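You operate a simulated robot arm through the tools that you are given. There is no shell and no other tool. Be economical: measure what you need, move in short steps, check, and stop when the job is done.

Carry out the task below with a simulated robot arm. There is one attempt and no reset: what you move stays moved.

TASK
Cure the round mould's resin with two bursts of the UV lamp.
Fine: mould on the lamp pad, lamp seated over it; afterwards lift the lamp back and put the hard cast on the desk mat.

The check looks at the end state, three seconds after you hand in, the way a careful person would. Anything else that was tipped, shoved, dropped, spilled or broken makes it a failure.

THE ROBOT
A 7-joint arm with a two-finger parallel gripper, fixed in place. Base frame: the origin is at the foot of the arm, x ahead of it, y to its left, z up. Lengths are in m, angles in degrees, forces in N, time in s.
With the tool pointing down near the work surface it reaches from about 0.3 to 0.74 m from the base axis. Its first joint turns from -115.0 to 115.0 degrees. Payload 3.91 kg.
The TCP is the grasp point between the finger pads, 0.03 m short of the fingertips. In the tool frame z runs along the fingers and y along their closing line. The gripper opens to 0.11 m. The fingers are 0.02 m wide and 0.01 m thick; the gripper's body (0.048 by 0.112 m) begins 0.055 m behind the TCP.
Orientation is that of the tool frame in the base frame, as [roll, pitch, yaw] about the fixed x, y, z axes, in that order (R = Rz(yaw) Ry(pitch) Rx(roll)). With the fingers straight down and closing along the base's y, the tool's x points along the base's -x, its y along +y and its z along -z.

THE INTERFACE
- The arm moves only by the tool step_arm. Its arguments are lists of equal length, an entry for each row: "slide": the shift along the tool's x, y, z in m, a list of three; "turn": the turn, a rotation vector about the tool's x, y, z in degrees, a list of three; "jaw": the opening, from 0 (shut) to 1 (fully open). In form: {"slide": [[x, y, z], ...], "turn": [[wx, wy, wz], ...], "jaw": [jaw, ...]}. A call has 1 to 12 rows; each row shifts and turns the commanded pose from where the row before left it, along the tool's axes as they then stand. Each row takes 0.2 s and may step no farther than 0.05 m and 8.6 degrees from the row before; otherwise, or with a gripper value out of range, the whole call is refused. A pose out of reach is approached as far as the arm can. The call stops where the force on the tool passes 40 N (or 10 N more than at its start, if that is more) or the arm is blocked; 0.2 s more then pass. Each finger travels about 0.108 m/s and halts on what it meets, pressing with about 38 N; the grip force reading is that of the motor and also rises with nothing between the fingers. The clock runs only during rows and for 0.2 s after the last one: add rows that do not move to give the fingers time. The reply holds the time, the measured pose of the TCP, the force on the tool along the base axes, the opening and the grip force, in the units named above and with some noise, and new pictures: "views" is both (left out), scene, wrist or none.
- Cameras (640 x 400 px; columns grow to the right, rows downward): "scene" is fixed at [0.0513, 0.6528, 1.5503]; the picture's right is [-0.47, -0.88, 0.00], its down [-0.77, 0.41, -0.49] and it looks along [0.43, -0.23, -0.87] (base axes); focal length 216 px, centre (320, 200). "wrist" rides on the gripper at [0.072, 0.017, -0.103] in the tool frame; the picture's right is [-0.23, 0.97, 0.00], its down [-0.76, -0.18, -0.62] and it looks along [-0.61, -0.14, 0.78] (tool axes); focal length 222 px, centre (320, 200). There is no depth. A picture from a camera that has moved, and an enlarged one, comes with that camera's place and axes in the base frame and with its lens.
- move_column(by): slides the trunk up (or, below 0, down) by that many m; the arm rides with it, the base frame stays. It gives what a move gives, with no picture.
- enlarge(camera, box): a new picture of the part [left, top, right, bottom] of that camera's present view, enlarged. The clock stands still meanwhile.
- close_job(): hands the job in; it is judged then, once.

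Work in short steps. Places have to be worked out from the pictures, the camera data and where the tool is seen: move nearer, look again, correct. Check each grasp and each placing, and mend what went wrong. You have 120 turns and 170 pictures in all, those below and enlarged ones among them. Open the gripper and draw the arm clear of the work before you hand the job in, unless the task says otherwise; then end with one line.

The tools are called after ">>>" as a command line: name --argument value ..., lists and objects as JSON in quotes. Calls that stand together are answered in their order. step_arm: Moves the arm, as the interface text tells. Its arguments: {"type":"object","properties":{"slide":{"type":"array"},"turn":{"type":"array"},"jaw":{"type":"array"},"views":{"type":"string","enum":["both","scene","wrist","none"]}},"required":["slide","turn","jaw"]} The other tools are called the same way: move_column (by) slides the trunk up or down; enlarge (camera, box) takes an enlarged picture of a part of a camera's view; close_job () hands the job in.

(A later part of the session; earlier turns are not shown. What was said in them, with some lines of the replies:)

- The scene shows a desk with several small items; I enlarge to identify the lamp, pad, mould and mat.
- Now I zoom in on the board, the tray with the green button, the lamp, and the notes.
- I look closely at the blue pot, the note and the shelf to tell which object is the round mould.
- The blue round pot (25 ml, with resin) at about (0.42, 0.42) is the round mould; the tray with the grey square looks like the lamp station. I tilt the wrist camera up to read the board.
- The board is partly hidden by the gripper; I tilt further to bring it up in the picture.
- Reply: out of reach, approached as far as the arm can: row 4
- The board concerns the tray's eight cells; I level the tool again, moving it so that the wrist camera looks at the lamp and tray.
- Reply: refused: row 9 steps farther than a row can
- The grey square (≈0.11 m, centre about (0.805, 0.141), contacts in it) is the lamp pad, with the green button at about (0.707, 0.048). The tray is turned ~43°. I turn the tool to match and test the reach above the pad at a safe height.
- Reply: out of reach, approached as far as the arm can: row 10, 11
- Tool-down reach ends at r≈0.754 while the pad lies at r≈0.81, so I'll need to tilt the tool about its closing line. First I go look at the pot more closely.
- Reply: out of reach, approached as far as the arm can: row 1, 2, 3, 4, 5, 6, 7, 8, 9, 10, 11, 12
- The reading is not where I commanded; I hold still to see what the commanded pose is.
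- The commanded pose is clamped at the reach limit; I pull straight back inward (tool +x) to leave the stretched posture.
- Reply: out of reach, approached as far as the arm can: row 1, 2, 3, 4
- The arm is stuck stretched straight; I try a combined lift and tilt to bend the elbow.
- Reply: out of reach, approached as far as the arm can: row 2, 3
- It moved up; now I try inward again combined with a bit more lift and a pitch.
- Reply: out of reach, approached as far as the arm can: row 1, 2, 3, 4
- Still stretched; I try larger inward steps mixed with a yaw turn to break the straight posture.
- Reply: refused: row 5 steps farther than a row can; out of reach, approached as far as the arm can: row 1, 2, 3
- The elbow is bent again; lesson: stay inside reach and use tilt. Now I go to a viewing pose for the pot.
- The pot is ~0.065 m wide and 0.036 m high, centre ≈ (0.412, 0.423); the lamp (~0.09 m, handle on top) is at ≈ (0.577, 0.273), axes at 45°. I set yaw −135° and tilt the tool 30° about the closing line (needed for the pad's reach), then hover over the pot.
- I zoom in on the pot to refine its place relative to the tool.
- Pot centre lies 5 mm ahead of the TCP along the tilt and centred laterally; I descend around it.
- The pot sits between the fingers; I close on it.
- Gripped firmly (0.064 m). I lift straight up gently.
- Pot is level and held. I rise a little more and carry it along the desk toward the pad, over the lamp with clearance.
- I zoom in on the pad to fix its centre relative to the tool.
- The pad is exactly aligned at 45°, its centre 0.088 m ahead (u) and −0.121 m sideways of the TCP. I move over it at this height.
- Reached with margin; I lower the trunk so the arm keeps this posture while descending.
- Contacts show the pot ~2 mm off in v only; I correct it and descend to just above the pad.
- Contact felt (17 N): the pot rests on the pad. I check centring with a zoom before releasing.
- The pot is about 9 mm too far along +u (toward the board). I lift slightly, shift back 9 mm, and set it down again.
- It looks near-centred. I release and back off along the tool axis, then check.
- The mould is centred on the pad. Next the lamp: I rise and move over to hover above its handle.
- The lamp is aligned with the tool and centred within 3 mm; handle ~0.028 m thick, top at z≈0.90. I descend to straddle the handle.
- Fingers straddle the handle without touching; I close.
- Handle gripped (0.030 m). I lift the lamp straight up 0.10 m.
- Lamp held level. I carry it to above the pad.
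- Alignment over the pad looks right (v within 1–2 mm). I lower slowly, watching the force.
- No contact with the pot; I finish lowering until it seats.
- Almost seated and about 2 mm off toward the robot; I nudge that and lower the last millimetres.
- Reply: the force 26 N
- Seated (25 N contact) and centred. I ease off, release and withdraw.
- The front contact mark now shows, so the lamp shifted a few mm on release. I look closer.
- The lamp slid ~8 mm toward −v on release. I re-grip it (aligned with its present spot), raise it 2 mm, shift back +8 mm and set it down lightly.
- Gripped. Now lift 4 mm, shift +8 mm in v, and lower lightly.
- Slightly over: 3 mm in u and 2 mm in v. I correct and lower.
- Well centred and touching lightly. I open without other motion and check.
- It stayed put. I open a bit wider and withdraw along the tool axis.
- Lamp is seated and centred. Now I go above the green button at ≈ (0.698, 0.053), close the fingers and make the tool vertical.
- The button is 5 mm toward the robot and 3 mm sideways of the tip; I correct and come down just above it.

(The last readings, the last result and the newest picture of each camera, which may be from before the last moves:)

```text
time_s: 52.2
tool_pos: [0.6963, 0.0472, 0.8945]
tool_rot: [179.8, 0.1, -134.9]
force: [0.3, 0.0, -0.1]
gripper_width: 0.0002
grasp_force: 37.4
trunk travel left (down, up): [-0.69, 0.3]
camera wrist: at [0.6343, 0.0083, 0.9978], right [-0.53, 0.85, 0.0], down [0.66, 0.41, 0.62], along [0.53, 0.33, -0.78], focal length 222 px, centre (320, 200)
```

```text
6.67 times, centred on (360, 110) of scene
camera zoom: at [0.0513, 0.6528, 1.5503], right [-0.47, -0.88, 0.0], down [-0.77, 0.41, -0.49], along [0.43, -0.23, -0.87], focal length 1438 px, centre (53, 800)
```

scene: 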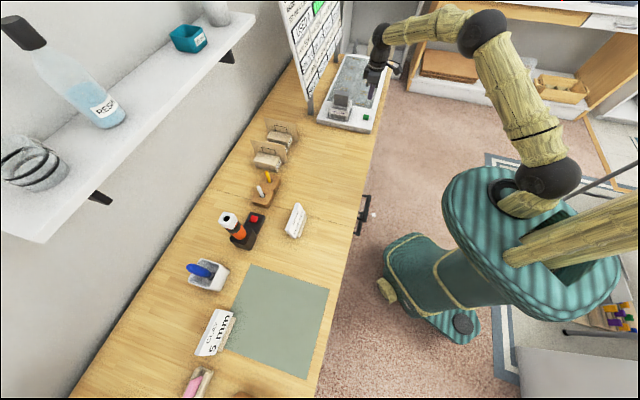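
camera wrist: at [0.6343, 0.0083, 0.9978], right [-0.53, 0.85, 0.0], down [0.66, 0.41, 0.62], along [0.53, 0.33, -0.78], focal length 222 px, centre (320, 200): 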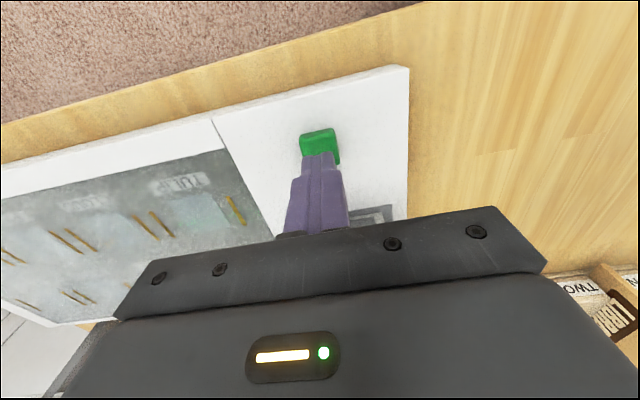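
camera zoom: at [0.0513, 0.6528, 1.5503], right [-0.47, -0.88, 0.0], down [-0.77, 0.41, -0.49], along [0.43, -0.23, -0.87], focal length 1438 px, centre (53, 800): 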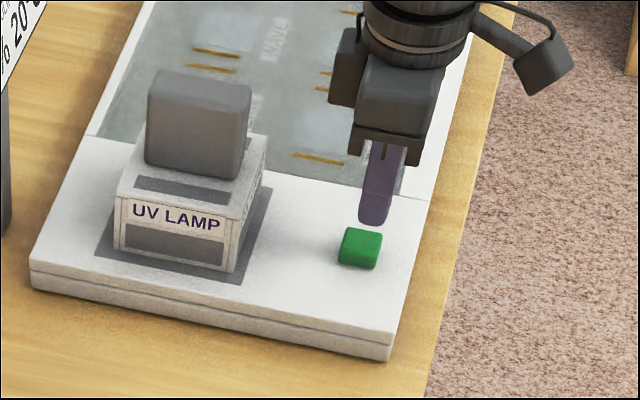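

The tip is over the button. I press down in small steps, watching force.

>>> step_arm --slide '[[0, 0, 0.004], [0, 0, 0.004], [0, 0, 0.004], [0, 0, 0.002]]' --turn '[[0, 0, 0], [0, 0, 0], [0, 0, 0], [0, 0, 0]]' --jaw '[0, 0, 0, 0]' --views "wrist"

>>> enlarge --camera "scene" --box '[280, 0, 400, 140]'

```text
time_s: 53.2
tool_pos: [0.6974, 0.0479, 0.881]
tool_rot: [179.9, 0.0, -134.9]
force: [0.4, -0.7, 0.2]
gripper_width: 0.0002
grasp_force: 37.8
trunk travel left (down, up): [-0.69, 0.3]
camera wrist: at [0.6344, 0.0083, 0.9838], right [-0.53, 0.85, 0.0], down [0.66, 0.41, 0.62], along [0.53, 0.33, -0.78], focal length 222 px, centre (320, 200)
```

wrist: 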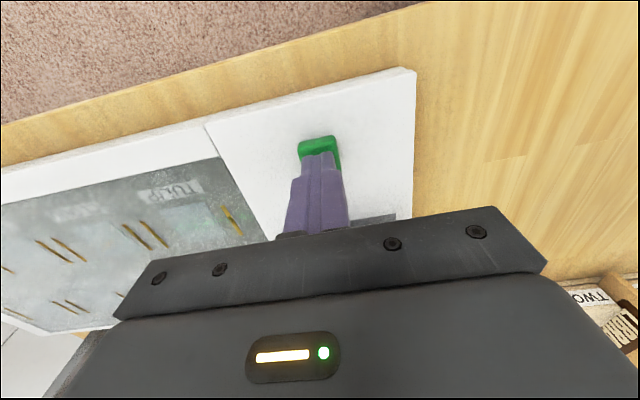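

```text
2.86 times, centred on (340, 70) of scene
camera zoom: at [0.0513, 0.6528, 1.5503], right [-0.47, -0.88, 0.0], down [-0.77, 0.41, -0.49], along [0.43, -0.23, -0.87], focal length 616 px, centre (263, 571)
```

zoom: 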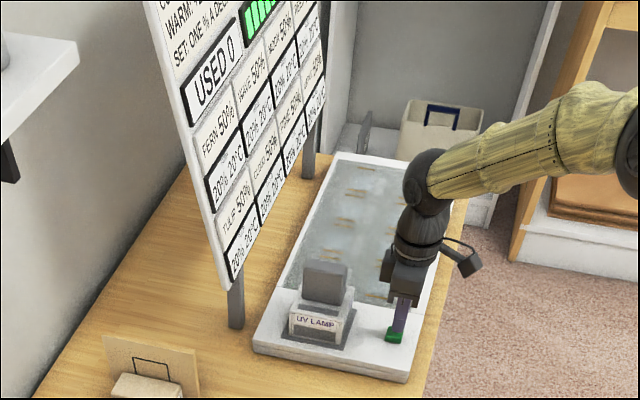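

No force yet; USED still 0. I continue down in 2 mm steps.

>>> step_arm --slide '[[0, 0, 0.002], [0, 0, 0.002], [0, 0, 0.002]]' --turn '[[0, 0, 0], [0, 0, 0], [0, 0, 0]]' --jaw '[0, 0, 0]' --views "none"

>>> enlarge --camera "scene" --box '[280, 0, 400, 140]'

```text
time_s: 54.0
tool_pos: [0.6974, 0.0474, 0.8761]
tool_rot: [179.9, 0.1, -134.9]
force: [0.0, -0.2, -1.3]
gripper_width: 0.0
grasp_force: 37.6
trunk travel left (down, up): [-0.69, 0.3]
```

```text
2.86 times, centred on (340, 70) of scene
camera zoom: at [0.0513, 0.6528, 1.5503], right [-0.47, -0.88, 0.0], down [-0.77, 0.41, -0.49], along [0.43, -0.23, -0.87], focal length 616 px, centre (263, 571)
```

zoom: 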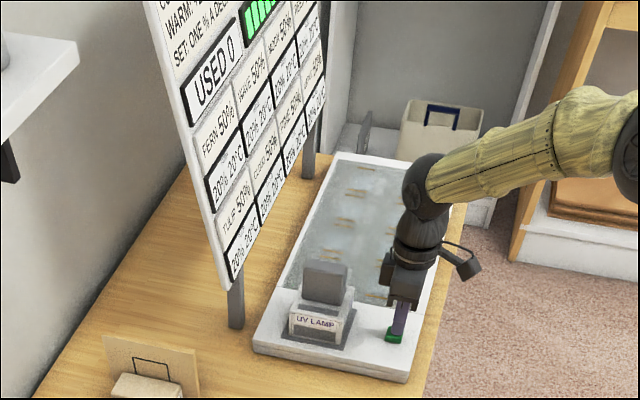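

>>> step_arm --slide '[[0, 0, 0.0015], [0, 0, 0.0015], [0, 0, 0]]' --turn '[[0, 0, 0], [0, 0, 0], [0, 0, 0]]' --jaw '[0, 0, 0]' --views "none"

>>> enlarge --camera "scene" --box '[300, 0, 390, 140]'

```text
time_s: 54.8
tool_pos: [0.6977, 0.0482, 0.8726]
tool_rot: [179.9, 0.1, -134.8]
force: [1.1, -1.3, 2.0]
gripper_width: 0.0003
grasp_force: 37.9
trunk travel left (down, up): [-0.69, 0.3]
```

```text
2.86 times, centred on (345, 70) of scene
camera zoom: at [0.0513, 0.6528, 1.5503], right [-0.47, -0.88, 0.0], down [-0.77, 0.41, -0.49], along [0.43, -0.23, -0.87], focal length 616 px, centre (249, 571)
```

zoom: 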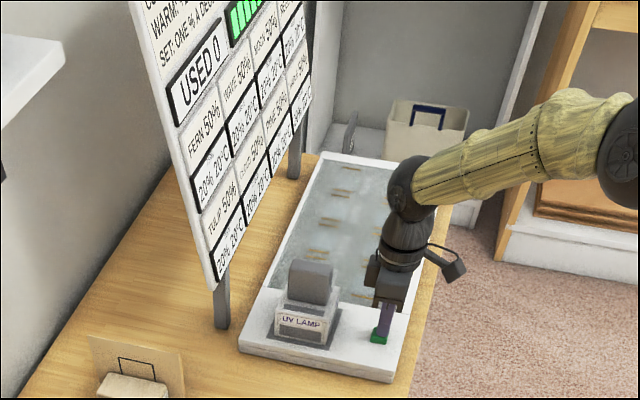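

First contact (2 N). I check the fingertip on the button.

>>> enlarge --camera "scene" --box '[350, 95, 385, 130]'

>>> step_arm --slide '[[0, 0, 0.001], [0, 0, 0.001]]' --turn '[[0, 0, 0], [0, 0, 0]]' --jaw '[0, 0]' --views "none"

>>> enlarge --camera "scene" --box '[300, 0, 390, 140]'

```text
11.43 times, centred on (368, 112) of scene
camera zoom: at [0.0513, 0.6528, 1.5503], right [-0.47, -0.88, 0.0], down [-0.77, 0.41, -0.49], along [0.43, -0.23, -0.87], focal length 2464 px, centre (-223, 1200)
```

zoom: 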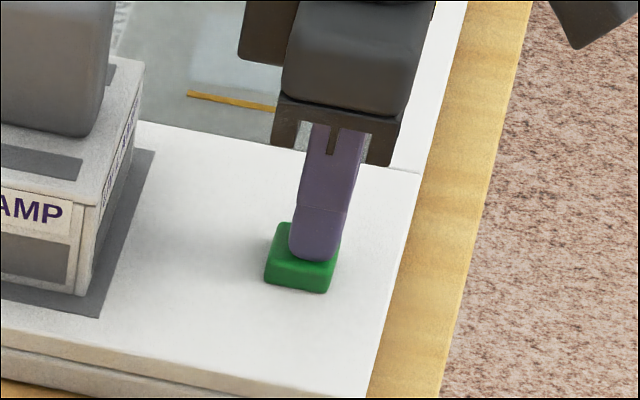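

```text
time_s: 55.4
tool_pos: [0.6964, 0.0483, 0.87]
tool_rot: [180.0, 0.0, -134.9]
force: [-1.7, -0.8, 2.6]
gripper_width: 0.0
grasp_force: 37.6
trunk travel left (down, up): [-0.69, 0.3]
```

```text
2.86 times, centred on (345, 70) of scene
camera zoom: at [0.0513, 0.6528, 1.5503], right [-0.47, -0.88, 0.0], down [-0.77, 0.41, -0.49], along [0.43, -0.23, -0.87], focal length 616 px, centre (249, 571)
```

zoom: 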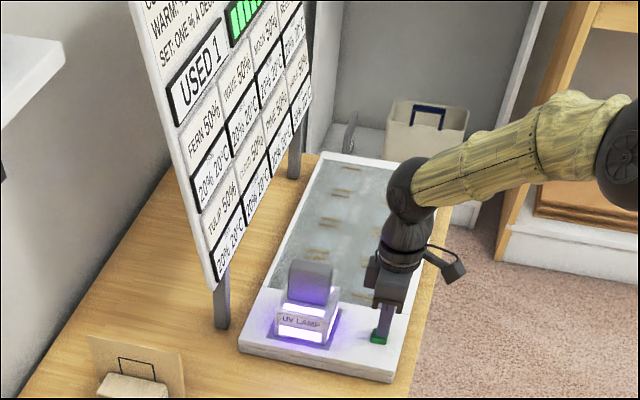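

USED 1 and the lamp glows: first burst. I release the button and wait for it to end.

>>> step_arm --slide '[[0, 0, -0.005], [0, 0, -0.005], [0, 0, 0], [0, 0, 0], [0, 0, 0], [0, 0, 0], [0, 0, 0], [0, 0, 0]]' --turn '[[0, 0, 0], [0, 0, 0], [0, 0, 0], [0, 0, 0], [0, 0, 0], [0, 0, 0], [0, 0, 0], [0, 0, 0]]' --jaw '[0, 0, 0, 0, 0, 0, 0, 0]' --views "none"

>>> enlarge --camera "scene" --box '[300, 0, 390, 140]'

```text
time_s: 57.2
tool_pos: [0.6975, 0.0489, 0.8792]
tool_rot: [179.9, 0.1, -134.9]
force: [0.1, -0.8, 0.1]
gripper_width: 0.0001
grasp_force: 38.2
trunk travel left (down, up): [-0.69, 0.3]
```

```text
2.86 times, centred on (345, 70) of scene
camera zoom: at [0.0513, 0.6528, 1.5503], right [-0.47, -0.88, 0.0], down [-0.77, 0.41, -0.49], along [0.43, -0.23, -0.87], focal length 616 px, centre (249, 571)
```

zoom: 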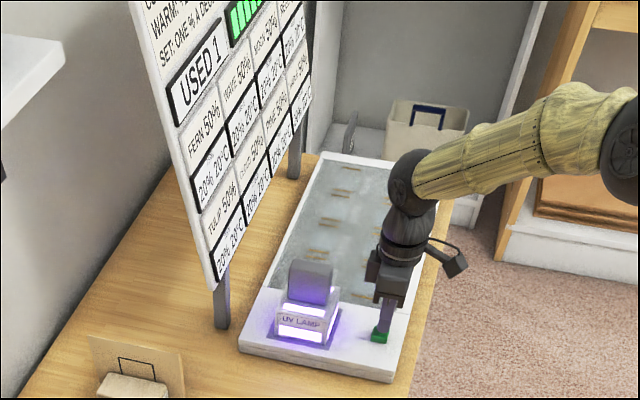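

Still glowing; I wait for the burst to finish.

>>> step_arm --slide '[[0, 0, 0], [0, 0, 0], [0, 0, 0], [0, 0, 0], [0, 0, 0], [0, 0, 0], [0, 0, 0], [0, 0, 0], [0, 0, 0], [0, 0, 0], [0, 0, 0], [0, 0, 0]]' --turn '[[0, 0, 0], [0, 0, 0], [0, 0, 0], [0, 0, 0], [0, 0, 0], [0, 0, 0], [0, 0, 0], [0, 0, 0], [0, 0, 0], [0, 0, 0], [0, 0, 0], [0, 0, 0]]' --jaw '[0, 0, 0, 0, 0, 0, 0, 0, 0, 0, 0, 0]' --views "none"

>>> enlarge --camera "scene" --box '[300, 0, 390, 140]'

```text
time_s: 59.8
tool_pos: [0.698, 0.0483, 0.8793]
tool_rot: [180.0, 0.1, -134.9]
force: [-0.5, 0.0, 0.1]
gripper_width: 0.0
grasp_force: 37.8
trunk travel left (down, up): [-0.69, 0.3]
```

```text
2.86 times, centred on (345, 70) of scene
camera zoom: at [0.0513, 0.6528, 1.5503], right [-0.47, -0.88, 0.0], down [-0.77, 0.41, -0.49], along [0.43, -0.23, -0.87], focal length 616 px, centre (249, 571)
```

zoom: 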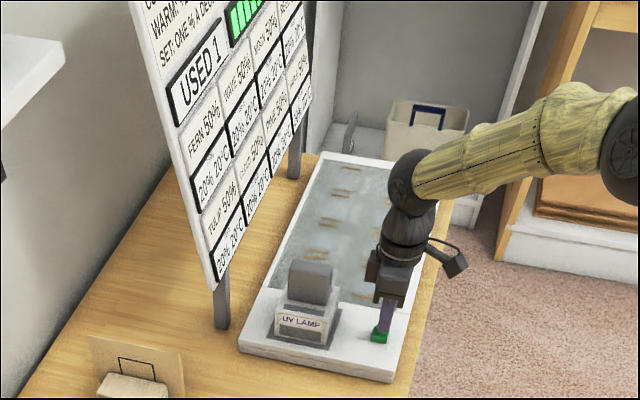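

The first burst has ended. I press a second time and release right after.

>>> step_arm --slide '[[0, 0, 0.005], [0, 0, 0.003], [0, 0, 0.002], [0, 0, 0]]' --turn '[[0, 0, 0], [0, 0, 0], [0, 0, 0], [0, 0, 0]]' --jaw '[0, 0, 0, 0]' --views "none"

>>> enlarge --camera "scene" --box '[300, 0, 390, 140]'

```text
time_s: 60.8
tool_pos: [0.6973, 0.0469, 0.8696]
tool_rot: [179.9, 0.1, -135.0]
force: [-0.3, 0.6, 3.0]
gripper_width: 0.0001
grasp_force: 38.0
trunk travel left (down, up): [-0.69, 0.3]
```

```text
2.86 times, centred on (345, 70) of scene
camera zoom: at [0.0513, 0.6528, 1.5503], right [-0.47, -0.88, 0.0], down [-0.77, 0.41, -0.49], along [0.43, -0.23, -0.87], focal length 616 px, centre (249, 571)
```

zoom: 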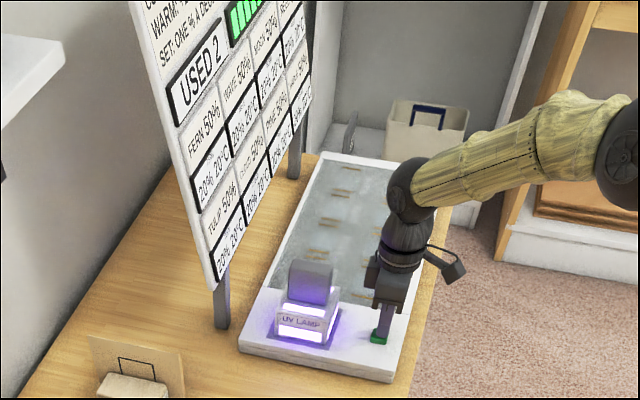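

USED 2: second burst running. I lift off the button, retilt the tool, and let the burst end.

>>> step_arm --slide '[[0, 0, -0.01], [0, 0, -0.03], [0, 0, -0.04], [0, 0, -0.04], [0, 0, 0], [0, 0, 0], [0, 0, 0], [0, 0, 0], [0, 0, 0], [0, 0, 0], [0, 0, 0], [0, 0, 0]]' --turn '[[0, 0, 0], [0, 0, 0], [0, 0, 0], [0, 0, 0], [0, -7.5, 0], [0, -7.5, 0], [0, -7.5, 0], [0, -7.5, 0], [0, 0, 0], [0, 0, 0], [0, 0, 0], [0, 0, 0]]' --jaw '[0, 0, 0, 0, 0.3, 0.75, 0.75, 0.75, 0.75, 0.75, 0.75, 0.75]' --views "wrist"

>>> enlarge --camera "scene" --box '[300, 0, 390, 140]'

```text
time_s: 63.4
tool_pos: [0.6964, 0.0478, 0.9903]
tool_rot: [179.9, 30.1, -135.0]
force: [-0.6, -0.3, -0.8]
gripper_width: 0.0825
grasp_force: 0.1
trunk travel left (down, up): [-0.69, 0.3]
camera wrist: at [0.605, -0.0212, 1.0434], right [-0.55, 0.83, 0.12], down [0.37, 0.12, 0.92], along [0.75, 0.55, -0.37], focal length 222 px, centre (320, 200)
```

wrist: 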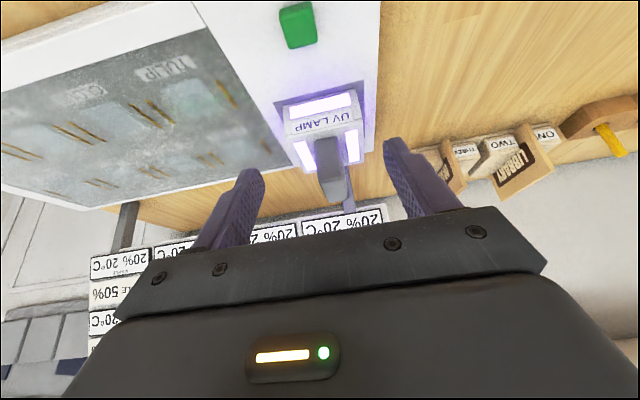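

```text
2.86 times, centred on (345, 70) of scene
camera zoom: at [0.0513, 0.6528, 1.5503], right [-0.47, -0.88, 0.0], down [-0.77, 0.41, -0.49], along [0.43, -0.23, -0.87], focal length 616 px, centre (249, 571)
```

zoom: 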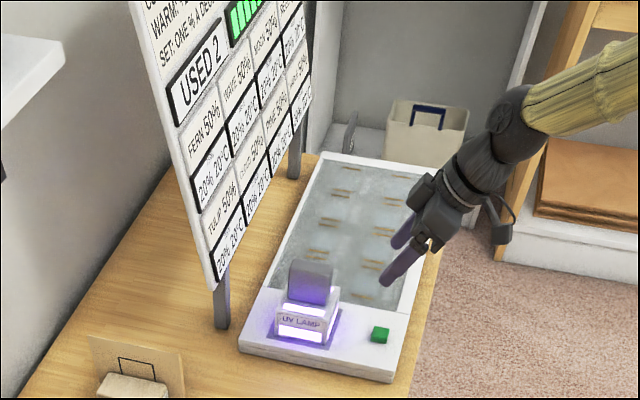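

I move back to the standoff before the lamp and keep waiting for the glow to end.

>>> step_arm --slide '[[-0.0233, -0.0006, 0.0051], [-0.0233, -0.0006, 0.0051], [-0.0233, -0.0005, 0.0051], [0, 0, 0], [0, 0, 0], [0, 0, 0], [0, 0, 0], [0, 0, 0], [0, 0, 0], [0, 0, 0]]' --turn '[[0, 0, 0], [0, 0, 0], [0, 0, 0], [0, 0, 0], [0, 0, 0], [0, 0, 0], [0, 0, 0], [0, 0, 0], [0, 0, 0], [0, 0, 0]]' --jaw '[0.75, 0.75, 0.75, 0.75, 0.75, 0.75, 0.75, 0.75, 0.75, 0.75]' --views "wrist"

>>> enlarge --camera "scene" --box '[320, 80, 380, 130]'

```text
time_s: 65.6
tool_pos: [0.7469, 0.0937, 1.0104]
tool_rot: [179.9, 30.2, -135.0]
force: [-0.4, 0.5, -0.5]
gripper_width: 0.0824
grasp_force: 0.1
trunk travel left (down, up): [-0.69, 0.3]
camera wrist: at [0.6544, 0.0257, 1.0644], right [-0.55, 0.83, 0.12], down [0.37, 0.12, 0.92], along [0.75, 0.55, -0.37], focal length 222 px, centre (320, 200)
```

wrist: 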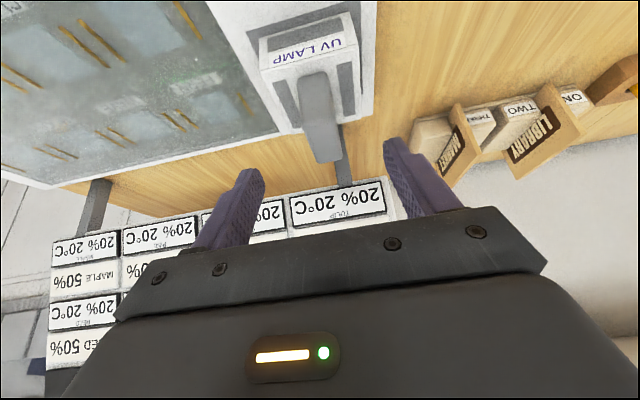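

```text
8.00 times, centred on (350, 105) of scene
camera zoom: at [0.0513, 0.6528, 1.5503], right [-0.47, -0.88, 0.0], down [-0.77, 0.41, -0.49], along [0.43, -0.23, -0.87], focal length 1725 px, centre (80, 960)
```

zoom: 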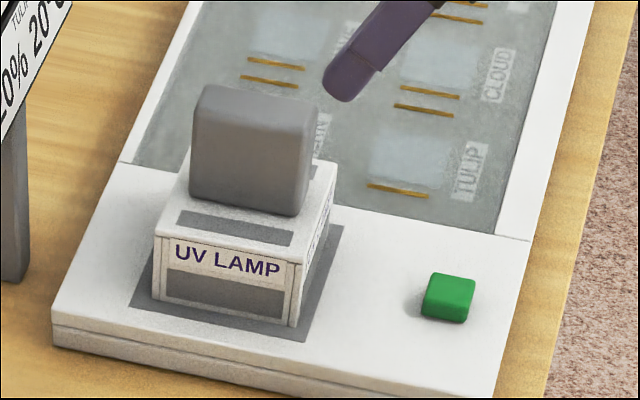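

Burst finished. I advance onto the handle and grip.

>>> step_arm --slide '[[0, 0, 0.04], [0, 0, 0.04], [0, 0, 0.028], [0, 0, 0], [0, 0, 0], [0, 0, 0], [0, 0, 0]]' --turn '[[0, 0, 0], [0, 0, 0], [0, 0, 0], [0, 0, 0], [0, 0, 0], [0, 0, 0], [0, 0, 0]]' --jaw '[0.75, 0.75, 0.75, 0.5, 0.3, 0.15, 0.15]' --views "wrist"

```text
time_s: 67.2
tool_pos: [0.7849, 0.1339, 0.9185]
tool_rot: [179.9, 30.2, -135.0]
force: [0.8, 1.1, -0.2]
gripper_width: 0.0296
grasp_force: 38.1
trunk travel left (down, up): [-0.69, 0.3]
camera wrist: at [0.6919, 0.0645, 0.9713], right [-0.55, 0.83, 0.12], down [0.37, 0.12, 0.92], along [0.75, 0.55, -0.37], focal length 222 px, centre (320, 200)
```

wrist: 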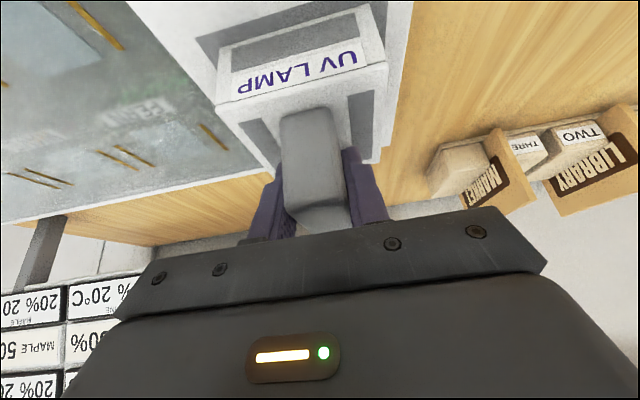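

Gripped at 0.030 m; I lift straight up 0.08 m slowly.

>>> step_arm --slide '[[-0.004, 0, -0.0069], [-0.006, 0, -0.0104], [-0.01, 0, -0.0173], [-0.01, 0, -0.0173], [-0.01, 0, -0.0173], [0, 0, 0]]' --turn '[[0, 0, 0], [0, 0, 0], [0, 0, 0], [0, 0, 0], [0, 0, 0], [0, 0, 0]]' --jaw '[0.15, 0.15, 0.15, 0.15, 0.15, 0.15]' --views "none"

>>> enlarge --camera "scene" --box '[310, 60, 390, 135]'

```text
time_s: 68.6
tool_pos: [0.7854, 0.1325, 0.9999]
tool_rot: [179.8, 30.0, -135.1]
force: [0.3, -0.1, -2.7]
gripper_width: 0.0297
grasp_force: 37.7
trunk travel left (down, up): [-0.69, 0.3]
```

```text
5.33 times, centred on (350, 98) of scene
camera zoom: at [0.0513, 0.6528, 1.5503], right [-0.47, -0.88, 0.0], down [-0.77, 0.41, -0.49], along [0.43, -0.23, -0.87], focal length 1150 px, centre (160, 747)
```

zoom: 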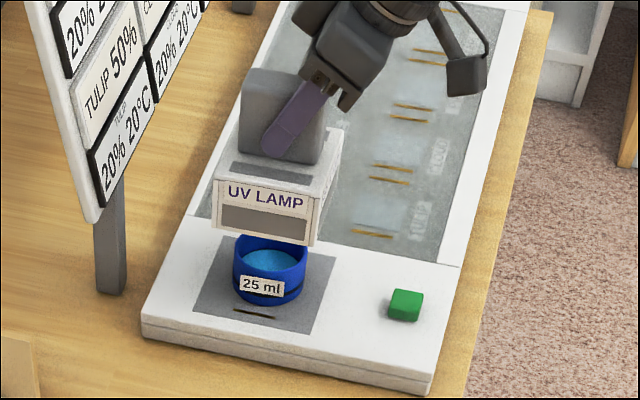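

Resin turned deep blue (cured). I carry the lamp back over its original place.

>>> step_arm --slide '[[0.004, 0.02, -0.0023], [0.0067, 0.0354, -0.0039], [0.0067, 0.0354, -0.0039], [0.0067, 0.0354, -0.0039], [0.0067, 0.0354, -0.0039], [0.0067, 0.0354, -0.0039], [0.006, 0.0307, -0.0034], [0.0034, 0.02, -0.002], [0, 0, 0]]' --turn '[[0, 0, 0], [0, 0, 0], [0, 0, 0], [0, 0, 0], [0, 0, 0], [0, 0, 0], [0, 0, 0], [0, 0, 0], [0, 0, 0]]' --jaw '[0.15, 0.15, 0.15, 0.15, 0.15, 0.15, 0.15, 0.15, 0.15]'

```text
time_s: 70.6
tool_pos: [0.5704, 0.269, 0.999]
tool_rot: [179.9, 30.1, -134.9]
force: [-0.3, -0.1, -3.4]
gripper_width: 0.0298
grasp_force: 37.8
trunk travel left (down, up): [-0.69, 0.3]
camera wrist: at [0.4788, 0.2007, 1.0519], right [-0.55, 0.83, 0.12], down [0.37, 0.12, 0.92], along [0.75, 0.55, -0.37], focal length 222 px, centre (320, 200)
```

scene: 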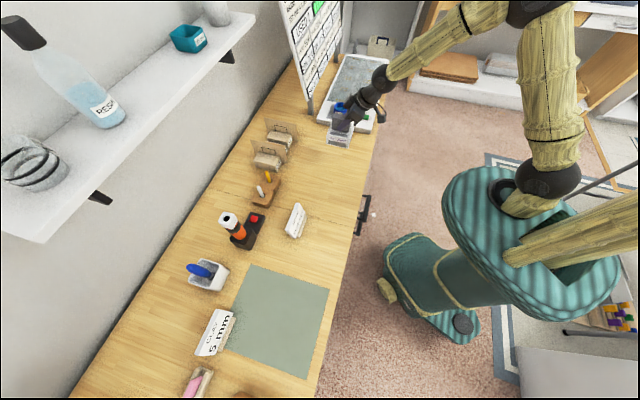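
wrist: 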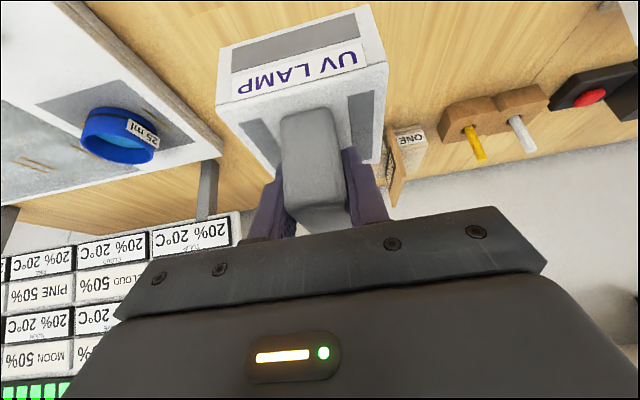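

I lower the lamp to the desk.

>>> step_arm --slide '[[0.0125, 0, 0.02165], [0.0125, 0, 0.02165], [0.0125, 0, 0.02165], [0.01, 0, 0.0173], [0.004, 0, 0.0069], [0.002, 0, 0.0035], [0, 0, 0]]' --turn '[[0, 0, 0], [0, 0, 0], [0, 0, 0], [0, 0, 0], [0, 0, 0], [0, 0, 0], [0, 0, 0]]' --jaw '[0.15, 0.15, 0.15, 0.15, 0.15, 0.15, 0.15]' --views "none"

>>> step_arm --slide '[[0.001, 0, 0.0017], [0, 0, 0]]' --turn '[[0, 0, 0], [0, 0, 0]]' --jaw '[0.15, 0.15]' --views "none"

>>> enlarge --camera "scene" --box '[310, 110, 370, 170]'

```text
time_s: 72.2
tool_pos: [0.57, 0.2701, 0.892]
tool_rot: [179.9, 30.1, -135.0]
force: [0.0, -0.1, -2.6]
gripper_width: 0.0294
grasp_force: 38.0
trunk travel left (down, up): [-0.69, 0.3]
```

```text
time_s: 72.8
tool_pos: [0.5717, 0.2691, 0.8901]
tool_rot: [179.8, 30.1, -135.0]
force: [0.1, 0.3, -2.4]
gripper_width: 0.0299
grasp_force: 38.0
trunk travel left (down, up): [-0.69, 0.3]
```

```text
6.67 times, centred on (340, 140) of scene
camera zoom: at [0.0513, 0.6528, 1.5503], right [-0.47, -0.88, 0.0], down [-0.77, 0.41, -0.49], along [0.43, -0.23, -0.87], focal length 1438 px, centre (187, 600)
```

zoom: 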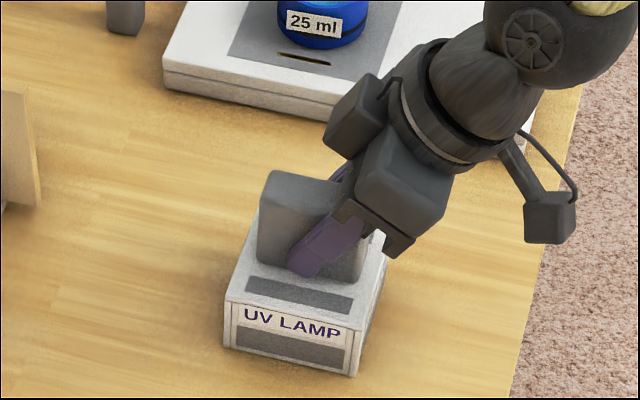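

The lamp is ~8 mm off its former spot in u; I shift it and lower the last bit.

>>> step_arm --slide '[[0.0035, 0, -0.002], [0.0034, 0, -0.002], [0.001, 0, 0.0017], [0.0005, 0, 0.0009], [0.0005, 0, 0.0009], [0, 0, 0]]' --turn '[[0, 0, 0], [0, 0, 0], [0, 0, 0], [0, 0, 0], [0, 0, 0], [0, 0, 0]]' --jaw '[0.15, 0.15, 0.15, 0.15, 0.15, 0.15]' --views "none"

>>> enlarge --camera "scene" --box '[310, 110, 370, 170]'

```text
time_s: 74.2
tool_pos: [0.5656, 0.2642, 0.887]
tool_rot: [-180.0, 30.4, -135.0]
force: [-0.8, -2.5, 13.6]
gripper_width: 0.0298
grasp_force: 38.2
trunk travel left (down, up): [-0.69, 0.3]
```

```text
6.67 times, centred on (340, 140) of scene
camera zoom: at [0.0513, 0.6528, 1.5503], right [-0.47, -0.88, 0.0], down [-0.77, 0.41, -0.49], along [0.43, -0.23, -0.87], focal length 1438 px, centre (187, 600)
```

zoom: 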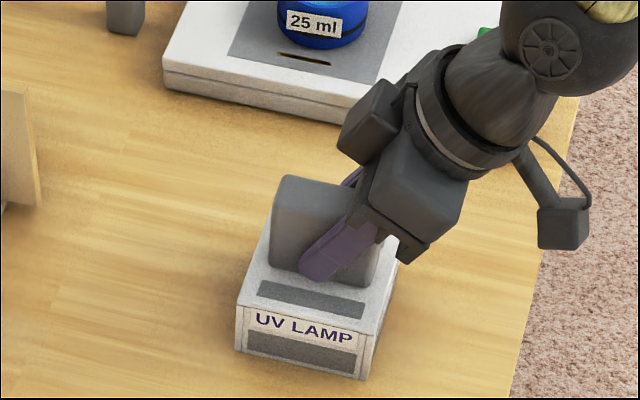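

Lamp is on the desk (13 N contact) at its former place. I release in place and withdraw.

>>> step_arm --slide '[[-0.0007, 0, -0.0012], [0, 0, 0], [0, 0, 0], [0, 0, 0], [0, 0, 0], [0, 0, -0.03], [0, 0, -0.04], [0, 0, -0.04]]' --turn '[[0, 0, 0], [0, 0, 0], [0, 0, 0], [0, 0, 0], [0, 0, 0], [0, 0, 0], [0, 0, 0], [0, 0, 0]]' --jaw '[0.15, 0.28, 0.35, 0.6, 0.9, 0.9, 0.9, 0.9]' --views "none"

>>> enlarge --camera "scene" --box '[310, 110, 370, 170]'

```text
time_s: 76.0
tool_pos: [0.5252, 0.2246, 0.9843]
tool_rot: [180.0, 30.1, -135.0]
force: [0.0, 0.3, -0.1]
gripper_width: 0.099
grasp_force: 0.1
trunk travel left (down, up): [-0.69, 0.3]
```

```text
6.67 times, centred on (340, 140) of scene
camera zoom: at [0.0513, 0.6528, 1.5503], right [-0.47, -0.88, 0.0], down [-0.77, 0.41, -0.49], along [0.43, -0.23, -0.87], focal length 1438 px, centre (187, 600)
```

zoom: 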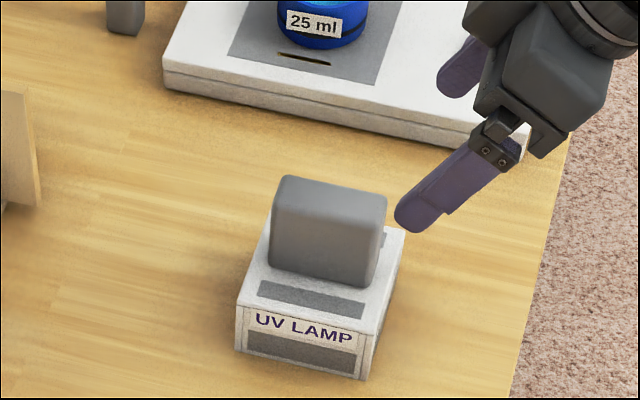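

Lamp is back upright. Now to the standoff before the mould.

>>> step_arm --slide '[[0, -0.0415, 0], [0, -0.0415, 0], [0, -0.0415, 0], [0, -0.0415, 0], [0, -0.0415, 0], [0, -0.0415, 0], [-0.02, 0, 0.0245], [-0.02, 0, 0.0245]]' --turn '[[0, 0, 0], [0, 0, 0], [0, 0, 0], [0, 0, 0], [0, 0, 0], [0, 0, 0], [0, 0, 0], [0, 0, 0]]' --jaw '[1, 1, 1, 1, 1, 1, 1, 1]' --views "wrist"

>>> enlarge --camera "wrist" --box '[230, 30, 400, 170]'

>>> enlarge --camera "scene" --box '[325, 90, 365, 125]'

```text
time_s: 77.8
tool_pos: [0.7453, 0.0903, 0.9599]
tool_rot: [179.9, 30.0, -135.0]
force: [0.9, -0.4, 0.2]
gripper_width: 0.1098
grasp_force: 0.0
trunk travel left (down, up): [-0.69, 0.3]
camera wrist: at [0.6531, 0.0223, 1.0122], right [-0.55, 0.83, 0.12], down [0.37, 0.12, 0.92], along [0.75, 0.55, -0.37], focal length 222 px, centre (320, 200)
```

wrist: 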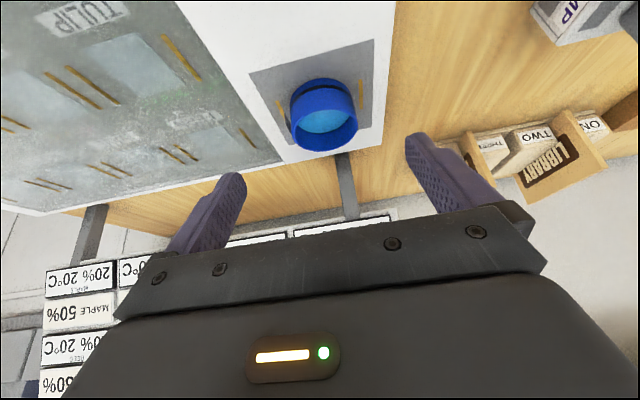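

```text
2.86 times, centred on (315, 100) of wrist
camera zoom: at [0.6531, 0.0223, 1.0122], right [-0.55, 0.83, 0.12], down [0.37, 0.12, 0.92], along [0.75, 0.55, -0.37], focal length 635 px, centre (334, 486)
```

zoom: 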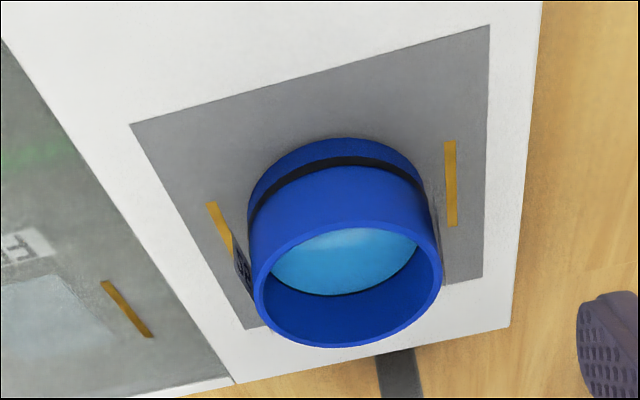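

```text
11.43 times, centred on (345, 108) of scene
camera zoom: at [0.0513, 0.6528, 1.5503], right [-0.47, -0.88, 0.0], down [-0.77, 0.41, -0.49], along [0.43, -0.23, -0.87], focal length 2464 px, centre (34, 1257)
```

zoom: 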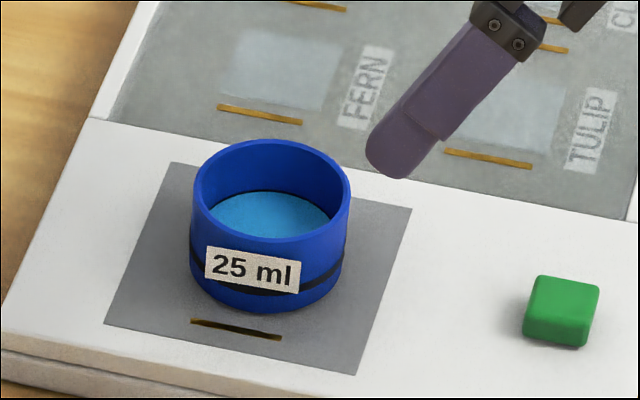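

The mould is unmoved with a hardened surface. I advance and grip it.

>>> step_arm --slide '[[0, 0.001, 0.04], [0, 0, 0.04], [0, 0, 0.026], [0, 0, 0], [0, 0, 0], [0, 0, 0], [0, 0, 0]]' --turn '[[0, 0, 0], [0, 0, 0], [0, 0, 0], [0, 0, 0], [0, 0, 0], [0, 0, 0], [0, 0, 0]]' --jaw '[1, 1, 1, 0.8, 0.65, 0.5, 0.5]' --views "wrist"

```text
time_s: 79.4
tool_pos: [0.7808, 0.1313, 0.8678]
tool_rot: [179.9, 30.1, -135.1]
force: [-0.3, 0.4, 0.0]
gripper_width: 0.0645
grasp_force: 37.9
trunk travel left (down, up): [-0.69, 0.3]
camera wrist: at [0.6892, 0.0615, 0.9209], right [-0.55, 0.83, 0.12], down [0.37, 0.12, 0.92], along [0.75, 0.55, -0.37], focal length 222 px, centre (320, 200)
```

wrist: 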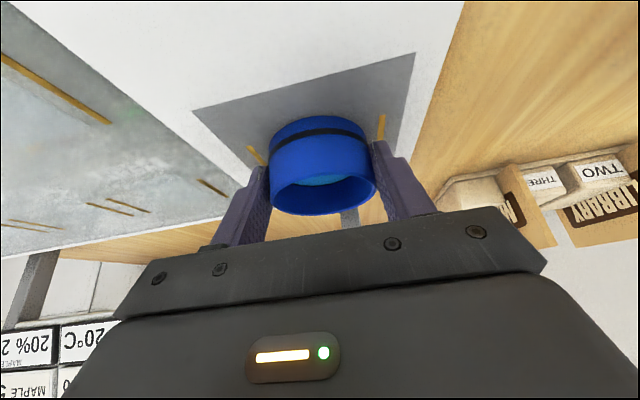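

Gripped. I lift it straight up 0.13 m.

>>> step_arm --slide '[[-0.005, 0, -0.00866], [-0.01, 0, -0.0173], [-0.0125, 0, -0.02165], [-0.0125, 0, -0.02165], [-0.0125, 0, -0.02165], [-0.0125, 0, -0.02165]]' --turn '[[0, 0, 0], [0, 0, 0], [0, 0, 0], [0, 0, 0], [0, 0, 0], [0, 0, 0]]' --jaw '[0.5, 0.5, 0.5, 0.5, 0.5, 0.5]' --views "wrist"

```text
time_s: 80.8
tool_pos: [0.7816, 0.1292, 0.998]
tool_rot: [179.9, 30.1, -135.1]
force: [0.2, -0.1, -0.4]
gripper_width: 0.0644
grasp_force: 38.1
trunk travel left (down, up): [-0.69, 0.3]
camera wrist: at [0.6885, 0.0608, 1.0513], right [-0.55, 0.83, 0.12], down [0.37, 0.12, 0.92], along [0.75, 0.55, -0.37], focal length 222 px, centre (320, 200)
```

wrist: 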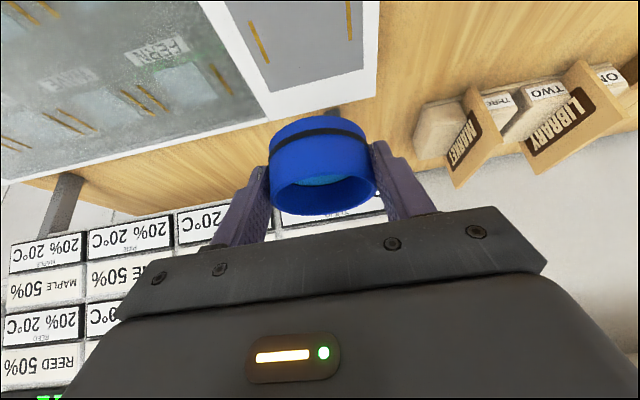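

Now carry it along the desk toward the mat, first half.

>>> step_arm --slide '[[0.004, 0.025, -0.0023], [0.0057, 0.039, -0.0033], [0.0057, 0.039, -0.0033], [0.0057, 0.039, -0.0033], [0.0057, 0.039, -0.0033], [0.0057, 0.039, -0.0033], [0.0057, 0.039, -0.0033], [0.0057, 0.039, -0.0033], [0.0057, 0.039, -0.0033], [0.0057, 0.039, -0.0033], [0.0057, 0.039, -0.0033], [0.0023, 0.025, -0.0014]]' --turn '[[0, 0, 0], [0, 0, 0], [0, 0, 0], [0, 0, 0], [0, 0, 0], [0, 0, 0], [0, 0, 0], [0, 0, 0], [0, 0, 0], [0, 0, 0], [0, 0, 0], [0, 0, 0]]' --jaw '[0.5, 0.5, 0.5, 0.5, 0.5, 0.5, 0.5, 0.5, 0.5, 0.5, 0.5, 0.5]'

```text
time_s: 83.4
tool_pos: [0.4185, 0.3886, 0.9985]
tool_rot: [179.9, 30.1, -135.1]
force: [0.8, -0.7, -2.4]
gripper_width: 0.0645
grasp_force: 38.0
trunk travel left (down, up): [-0.69, 0.3]
camera wrist: at [0.3262, 0.3198, 1.0514], right [-0.55, 0.83, 0.12], down [0.37, 0.12, 0.92], along [0.75, 0.55, -0.37], focal length 222 px, centre (320, 200)
```

scene: 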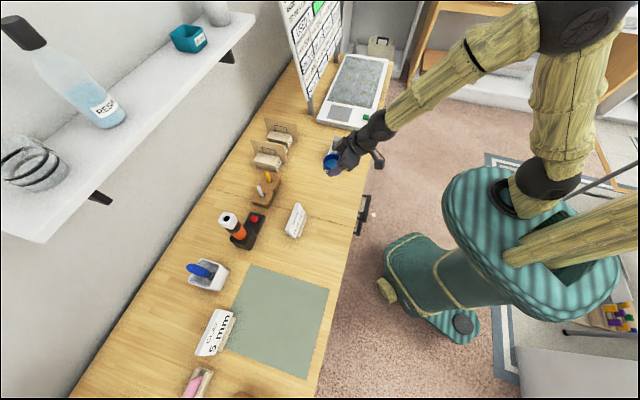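
wrist: 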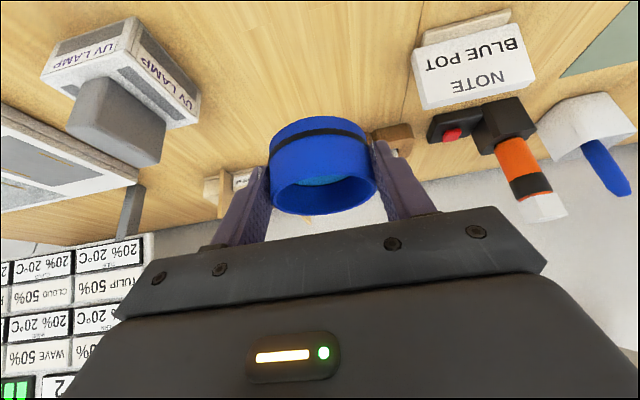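

Second half toward the mat.

>>> step_arm --slide '[[0, 0.02, 0], [0, 0.039, 0], [0, 0.039, 0], [0, 0.039, 0], [0, 0.039, 0], [0, 0.039, 0], [0, 0.039, 0], [0, 0.039, 0], [0, 0.039, 0], [0, 0.039, 0], [0, 0.039, 0], [0, 0.022, 0]]' --turn '[[0, 0, 0], [0, 0, 0], [0, 0, 0], [0, 0, 0], [0, 0, 0], [0, 0, 0], [0, 0, 0], [0, 0, 0], [0, 0, 0], [0, 0, 0], [0, 0, 0], [0, 0, 0]]' --jaw '[0.5, 0.5, 0.5, 0.5, 0.5, 0.5, 0.5, 0.5, 0.5, 0.5, 0.5, 0.5]'

```text
time_s: 86.0
tool_pos: [0.11, 0.6941, 1.0]
tool_rot: [-179.9, 30.0, -135.0]
force: [0.3, -0.4, -0.7]
gripper_width: 0.0641
grasp_force: 37.9
trunk travel left (down, up): [-0.69, 0.3]
camera wrist: at [0.0184, 0.625, 1.0519], right [-0.55, 0.83, 0.11], down [0.37, 0.12, 0.92], along [0.75, 0.55, -0.37], focal length 222 px, centre (320, 200)
```

scene: 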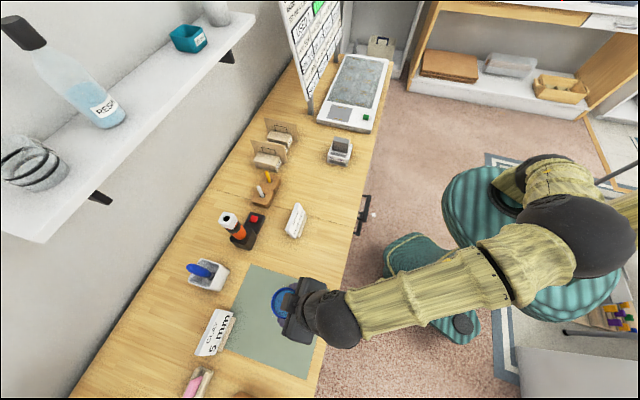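
wrist: 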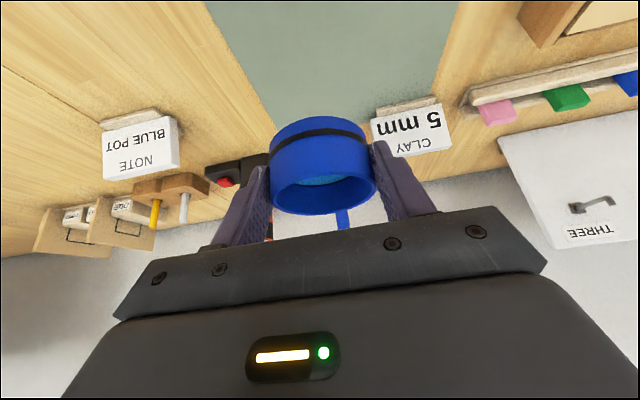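

Pot hovers over the mat. I lower it to just above the mat surface.

>>> step_arm --slide '[[0.0125, 0, 0.02165], [0.0125, 0, 0.02165], [0.0125, 0, 0.02165], [0.0125, 0, 0.02165], [0.0125, 0, 0.02165], [0.01, 0, 0.0173], [0.004, 0, 0.0069], [0, 0, 0]]' --turn '[[0, 0, 0], [0, 0, 0], [0, 0, 0], [0, 0, 0], [0, 0, 0], [0, 0, 0], [0, 0, 0], [0, 0, 0]]' --jaw '[0.5, 0.5, 0.5, 0.5, 0.5, 0.5, 0.5, 0.5]'

```text
time_s: 87.8
tool_pos: [0.1115, 0.6938, 0.846]
tool_rot: [179.9, 30.1, -134.9]
force: [0.1, 0.2, 0.1]
gripper_width: 0.0641
grasp_force: 37.9
trunk travel left (down, up): [-0.69, 0.3]
camera wrist: at [0.0194, 0.6251, 0.8994], right [-0.55, 0.83, 0.12], down [0.37, 0.12, 0.92], along [0.75, 0.55, -0.37], focal length 222 px, centre (320, 200)
```

scene: 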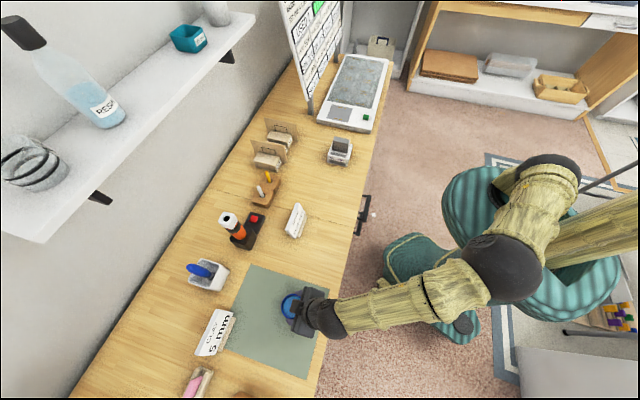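
wrist: 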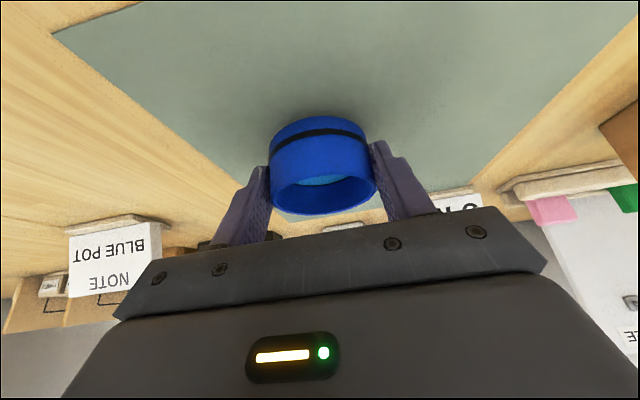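

Well inside the mat. I lower the last millimetres until contact.

>>> step_arm --slide '[[0.0015, 0, 0.0026], [0.001, 0, 0.0017], [0.0008, 0, 0.0014], [0.0005, 0, 0.0009], [0, 0, 0]]' --turn '[[0, 0, 0], [0, 0, 0], [0, 0, 0], [0, 0, 0], [0, 0, 0]]' --jaw '[0.5, 0.5, 0.5, 0.5, 0.5]' --views "none"

```text
time_s: 89.0
tool_pos: [0.1124, 0.6932, 0.8391]
tool_rot: [179.9, 30.2, -135.0]
force: [-0.3, 0.0, -0.7]
gripper_width: 0.0641
grasp_force: 38.2
trunk travel left (down, up): [-0.69, 0.3]
```

>>> step_arm --slide '[[0.0005, 0, 0.0009], [0.0005, 0, 0.0009], [0, 0, 0]]' --turn '[[0, 0, 0], [0, 0, 0], [0, 0, 0]]' --jaw '[0.5, 0.5, 0.5]' --views "none"

```text
time_s: 89.8
tool_pos: [0.1121, 0.6931, 0.8369]
tool_rot: [179.9, 30.1, -135.0]
force: [-1.3, -2.1, 5.4]
gripper_width: 0.064
grasp_force: 38.3
trunk travel left (down, up): [-0.69, 0.3]
```

Contact (5 N): it rests on the mat. I open and withdraw.

>>> step_arm --slide '[[0, 0, 0], [0, 0, 0], [0, 0, 0], [0, 0, 0], [0, 0, -0.03], [0, 0, -0.04], [0, 0, -0.04], [0, 0, -0.04]]' --turn '[[0, 0, 0], [0, 0, 0], [0, 0, 0], [0, 0, 0], [0, 0, 0], [0, 0, 0], [0, 0, 0], [0, 0, 0]]' --jaw '[0.62, 0.7, 1, 1, 1, 1, 1, 1]'

>>> enlarge --camera "scene" --box '[220, 250, 360, 390]'

>>> enlarge --camera "wrist" --box '[230, 20, 400, 180]'

```text
time_s: 91.6
tool_pos: [0.1087, 0.6352, 0.9589]
tool_rot: [-178.9, 29.9, -138.8]
force: [-1.1, -0.3, 0.5]
gripper_width: 0.1102
grasp_force: 0.1
trunk travel left (down, up): [-0.69, 0.3]
camera wrist: at [0.0096, 0.575, 1.0114], right [-0.49, 0.87, 0.1], down [0.37, 0.1, 0.92], along [0.79, 0.49, -0.37], focal length 222 px, centre (320, 200)
```

scene: 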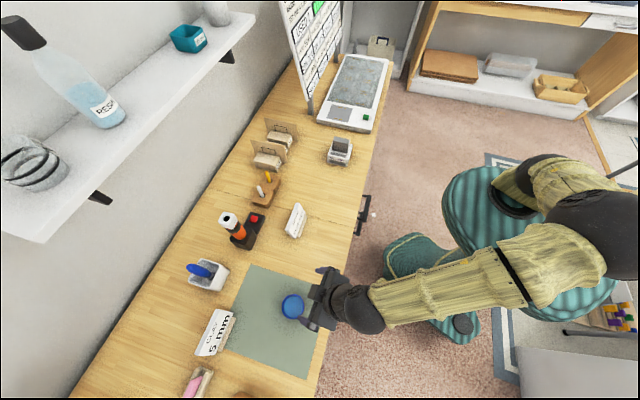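
wrist: 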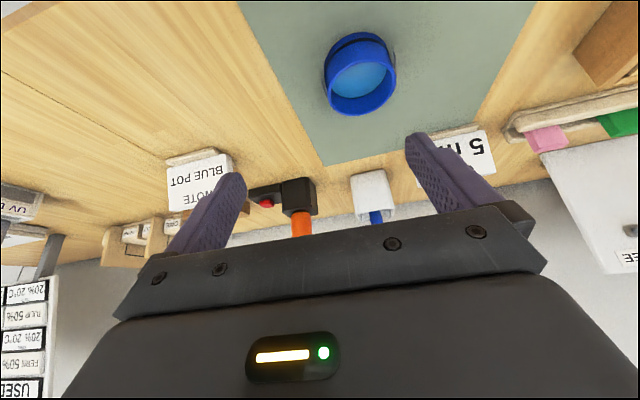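

```text
2.86 times, centred on (290, 320) of scene
camera zoom: at [0.0513, 0.6528, 1.5503], right [-0.47, -0.88, 0.0], down [-0.77, 0.41, -0.49], along [0.43, -0.23, -0.87], focal length 616 px, centre (406, -143)
```

zoom: 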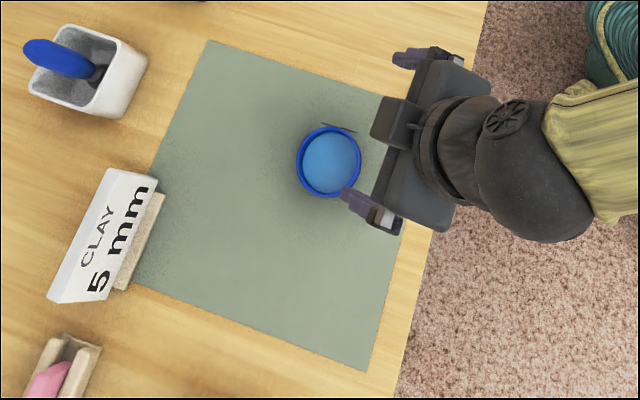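

```text
2.50 times, centred on (315, 100) of wrist
camera zoom: at [0.0096, 0.575, 1.0114], right [-0.49, 0.87, 0.1], down [0.37, 0.1, 0.92], along [0.79, 0.49, -0.37], focal length 555 px, centre (332, 450)
```

zoom: 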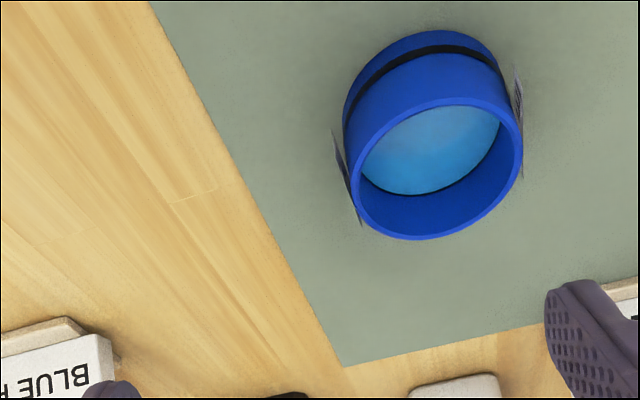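

The mould with its hard cast sits upright on the mat. I raise the trunk to draw the arm clear and check the scene.

>>> move_column --by 0.15

>>> step_arm --slide '[[-0.01, -0.03, -0.02], [0, -0.04, 0], [0, -0.04, 0], [0, -0.04, 0]]' --turn '[[0, 0, 0], [0, 0, 0], [0, 0, 0], [0, 0, 0]]' --jaw '[1, 1, 1, 1]'

>>> enlarge --camera "scene" --box '[220, 100, 400, 400]'

```text
time_s: 93.4
tool_pos: [0.1058, 0.6392, 1.1119]
tool_rot: [-179.5, 30.0, -138.7]
force: [0.6, -0.4, -0.3]
gripper_width: 0.11
grasp_force: 0.2
trunk travel left (down, up): [-0.84, 0.15]
```

```text
time_s: 94.4
tool_pos: [0.1637, 0.5338, 1.1392]
tool_rot: [179.6, 30.0, -134.7]
force: [1.2, 0.5, -0.1]
gripper_width: 0.1098
grasp_force: 0.1
trunk travel left (down, up): [-0.84, 0.15]
camera wrist: at [0.0716, 0.4649, 1.1934], right [-0.55, 0.82, 0.12], down [0.37, 0.12, 0.92], along [0.74, 0.55, -0.37], focal length 222 px, centre (320, 200)
```

scene: 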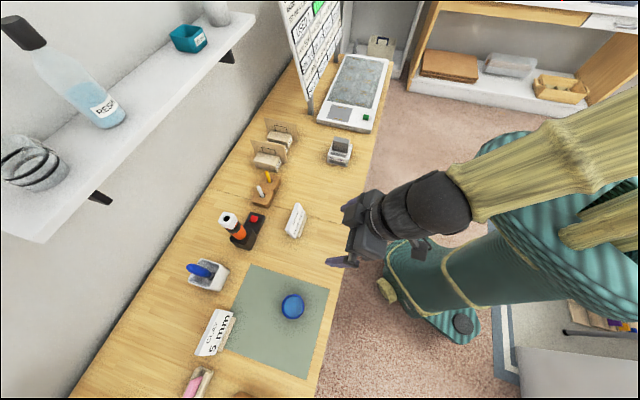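
wrist: 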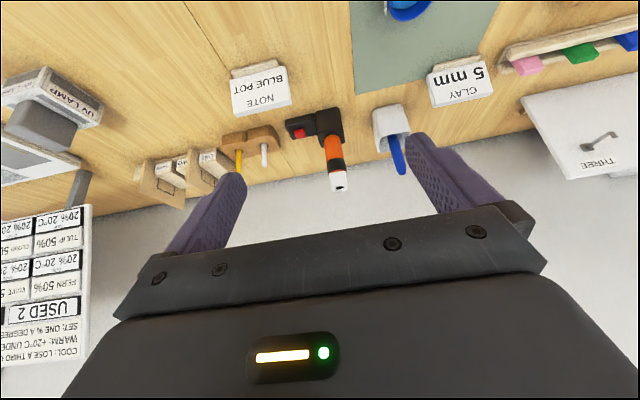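

```text
1.33 times, centred on (310, 250) of scene
camera zoom: at [0.0513, 0.6528, 1.5503], right [-0.47, -0.88, 0.0], down [-0.77, 0.41, -0.49], along [0.43, -0.23, -0.87], focal length 288 px, centre (333, 133)
```

zoom: 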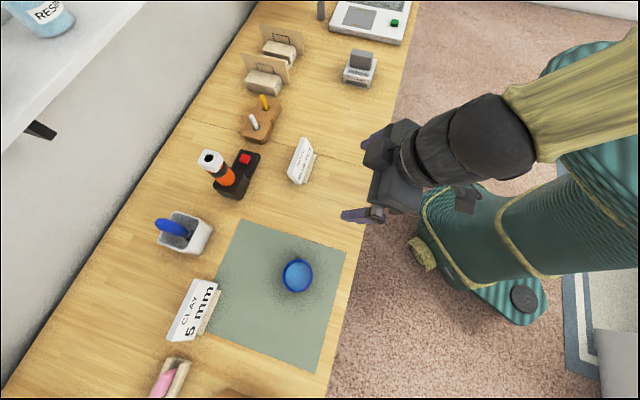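

Everything is in place: USED 2, the lamp is back at its spot, the cured mould is on the mat, nothing else has been disturbed, and the gripper is open and clear. I hand in.

>>> close_job

```text
The job is handed in.
```

I cured the round mould's resin with two UV lamp bursts (the board reads USED 2). The lamp is back in its place, and the hard cast is on the desk mat, still in its mould.
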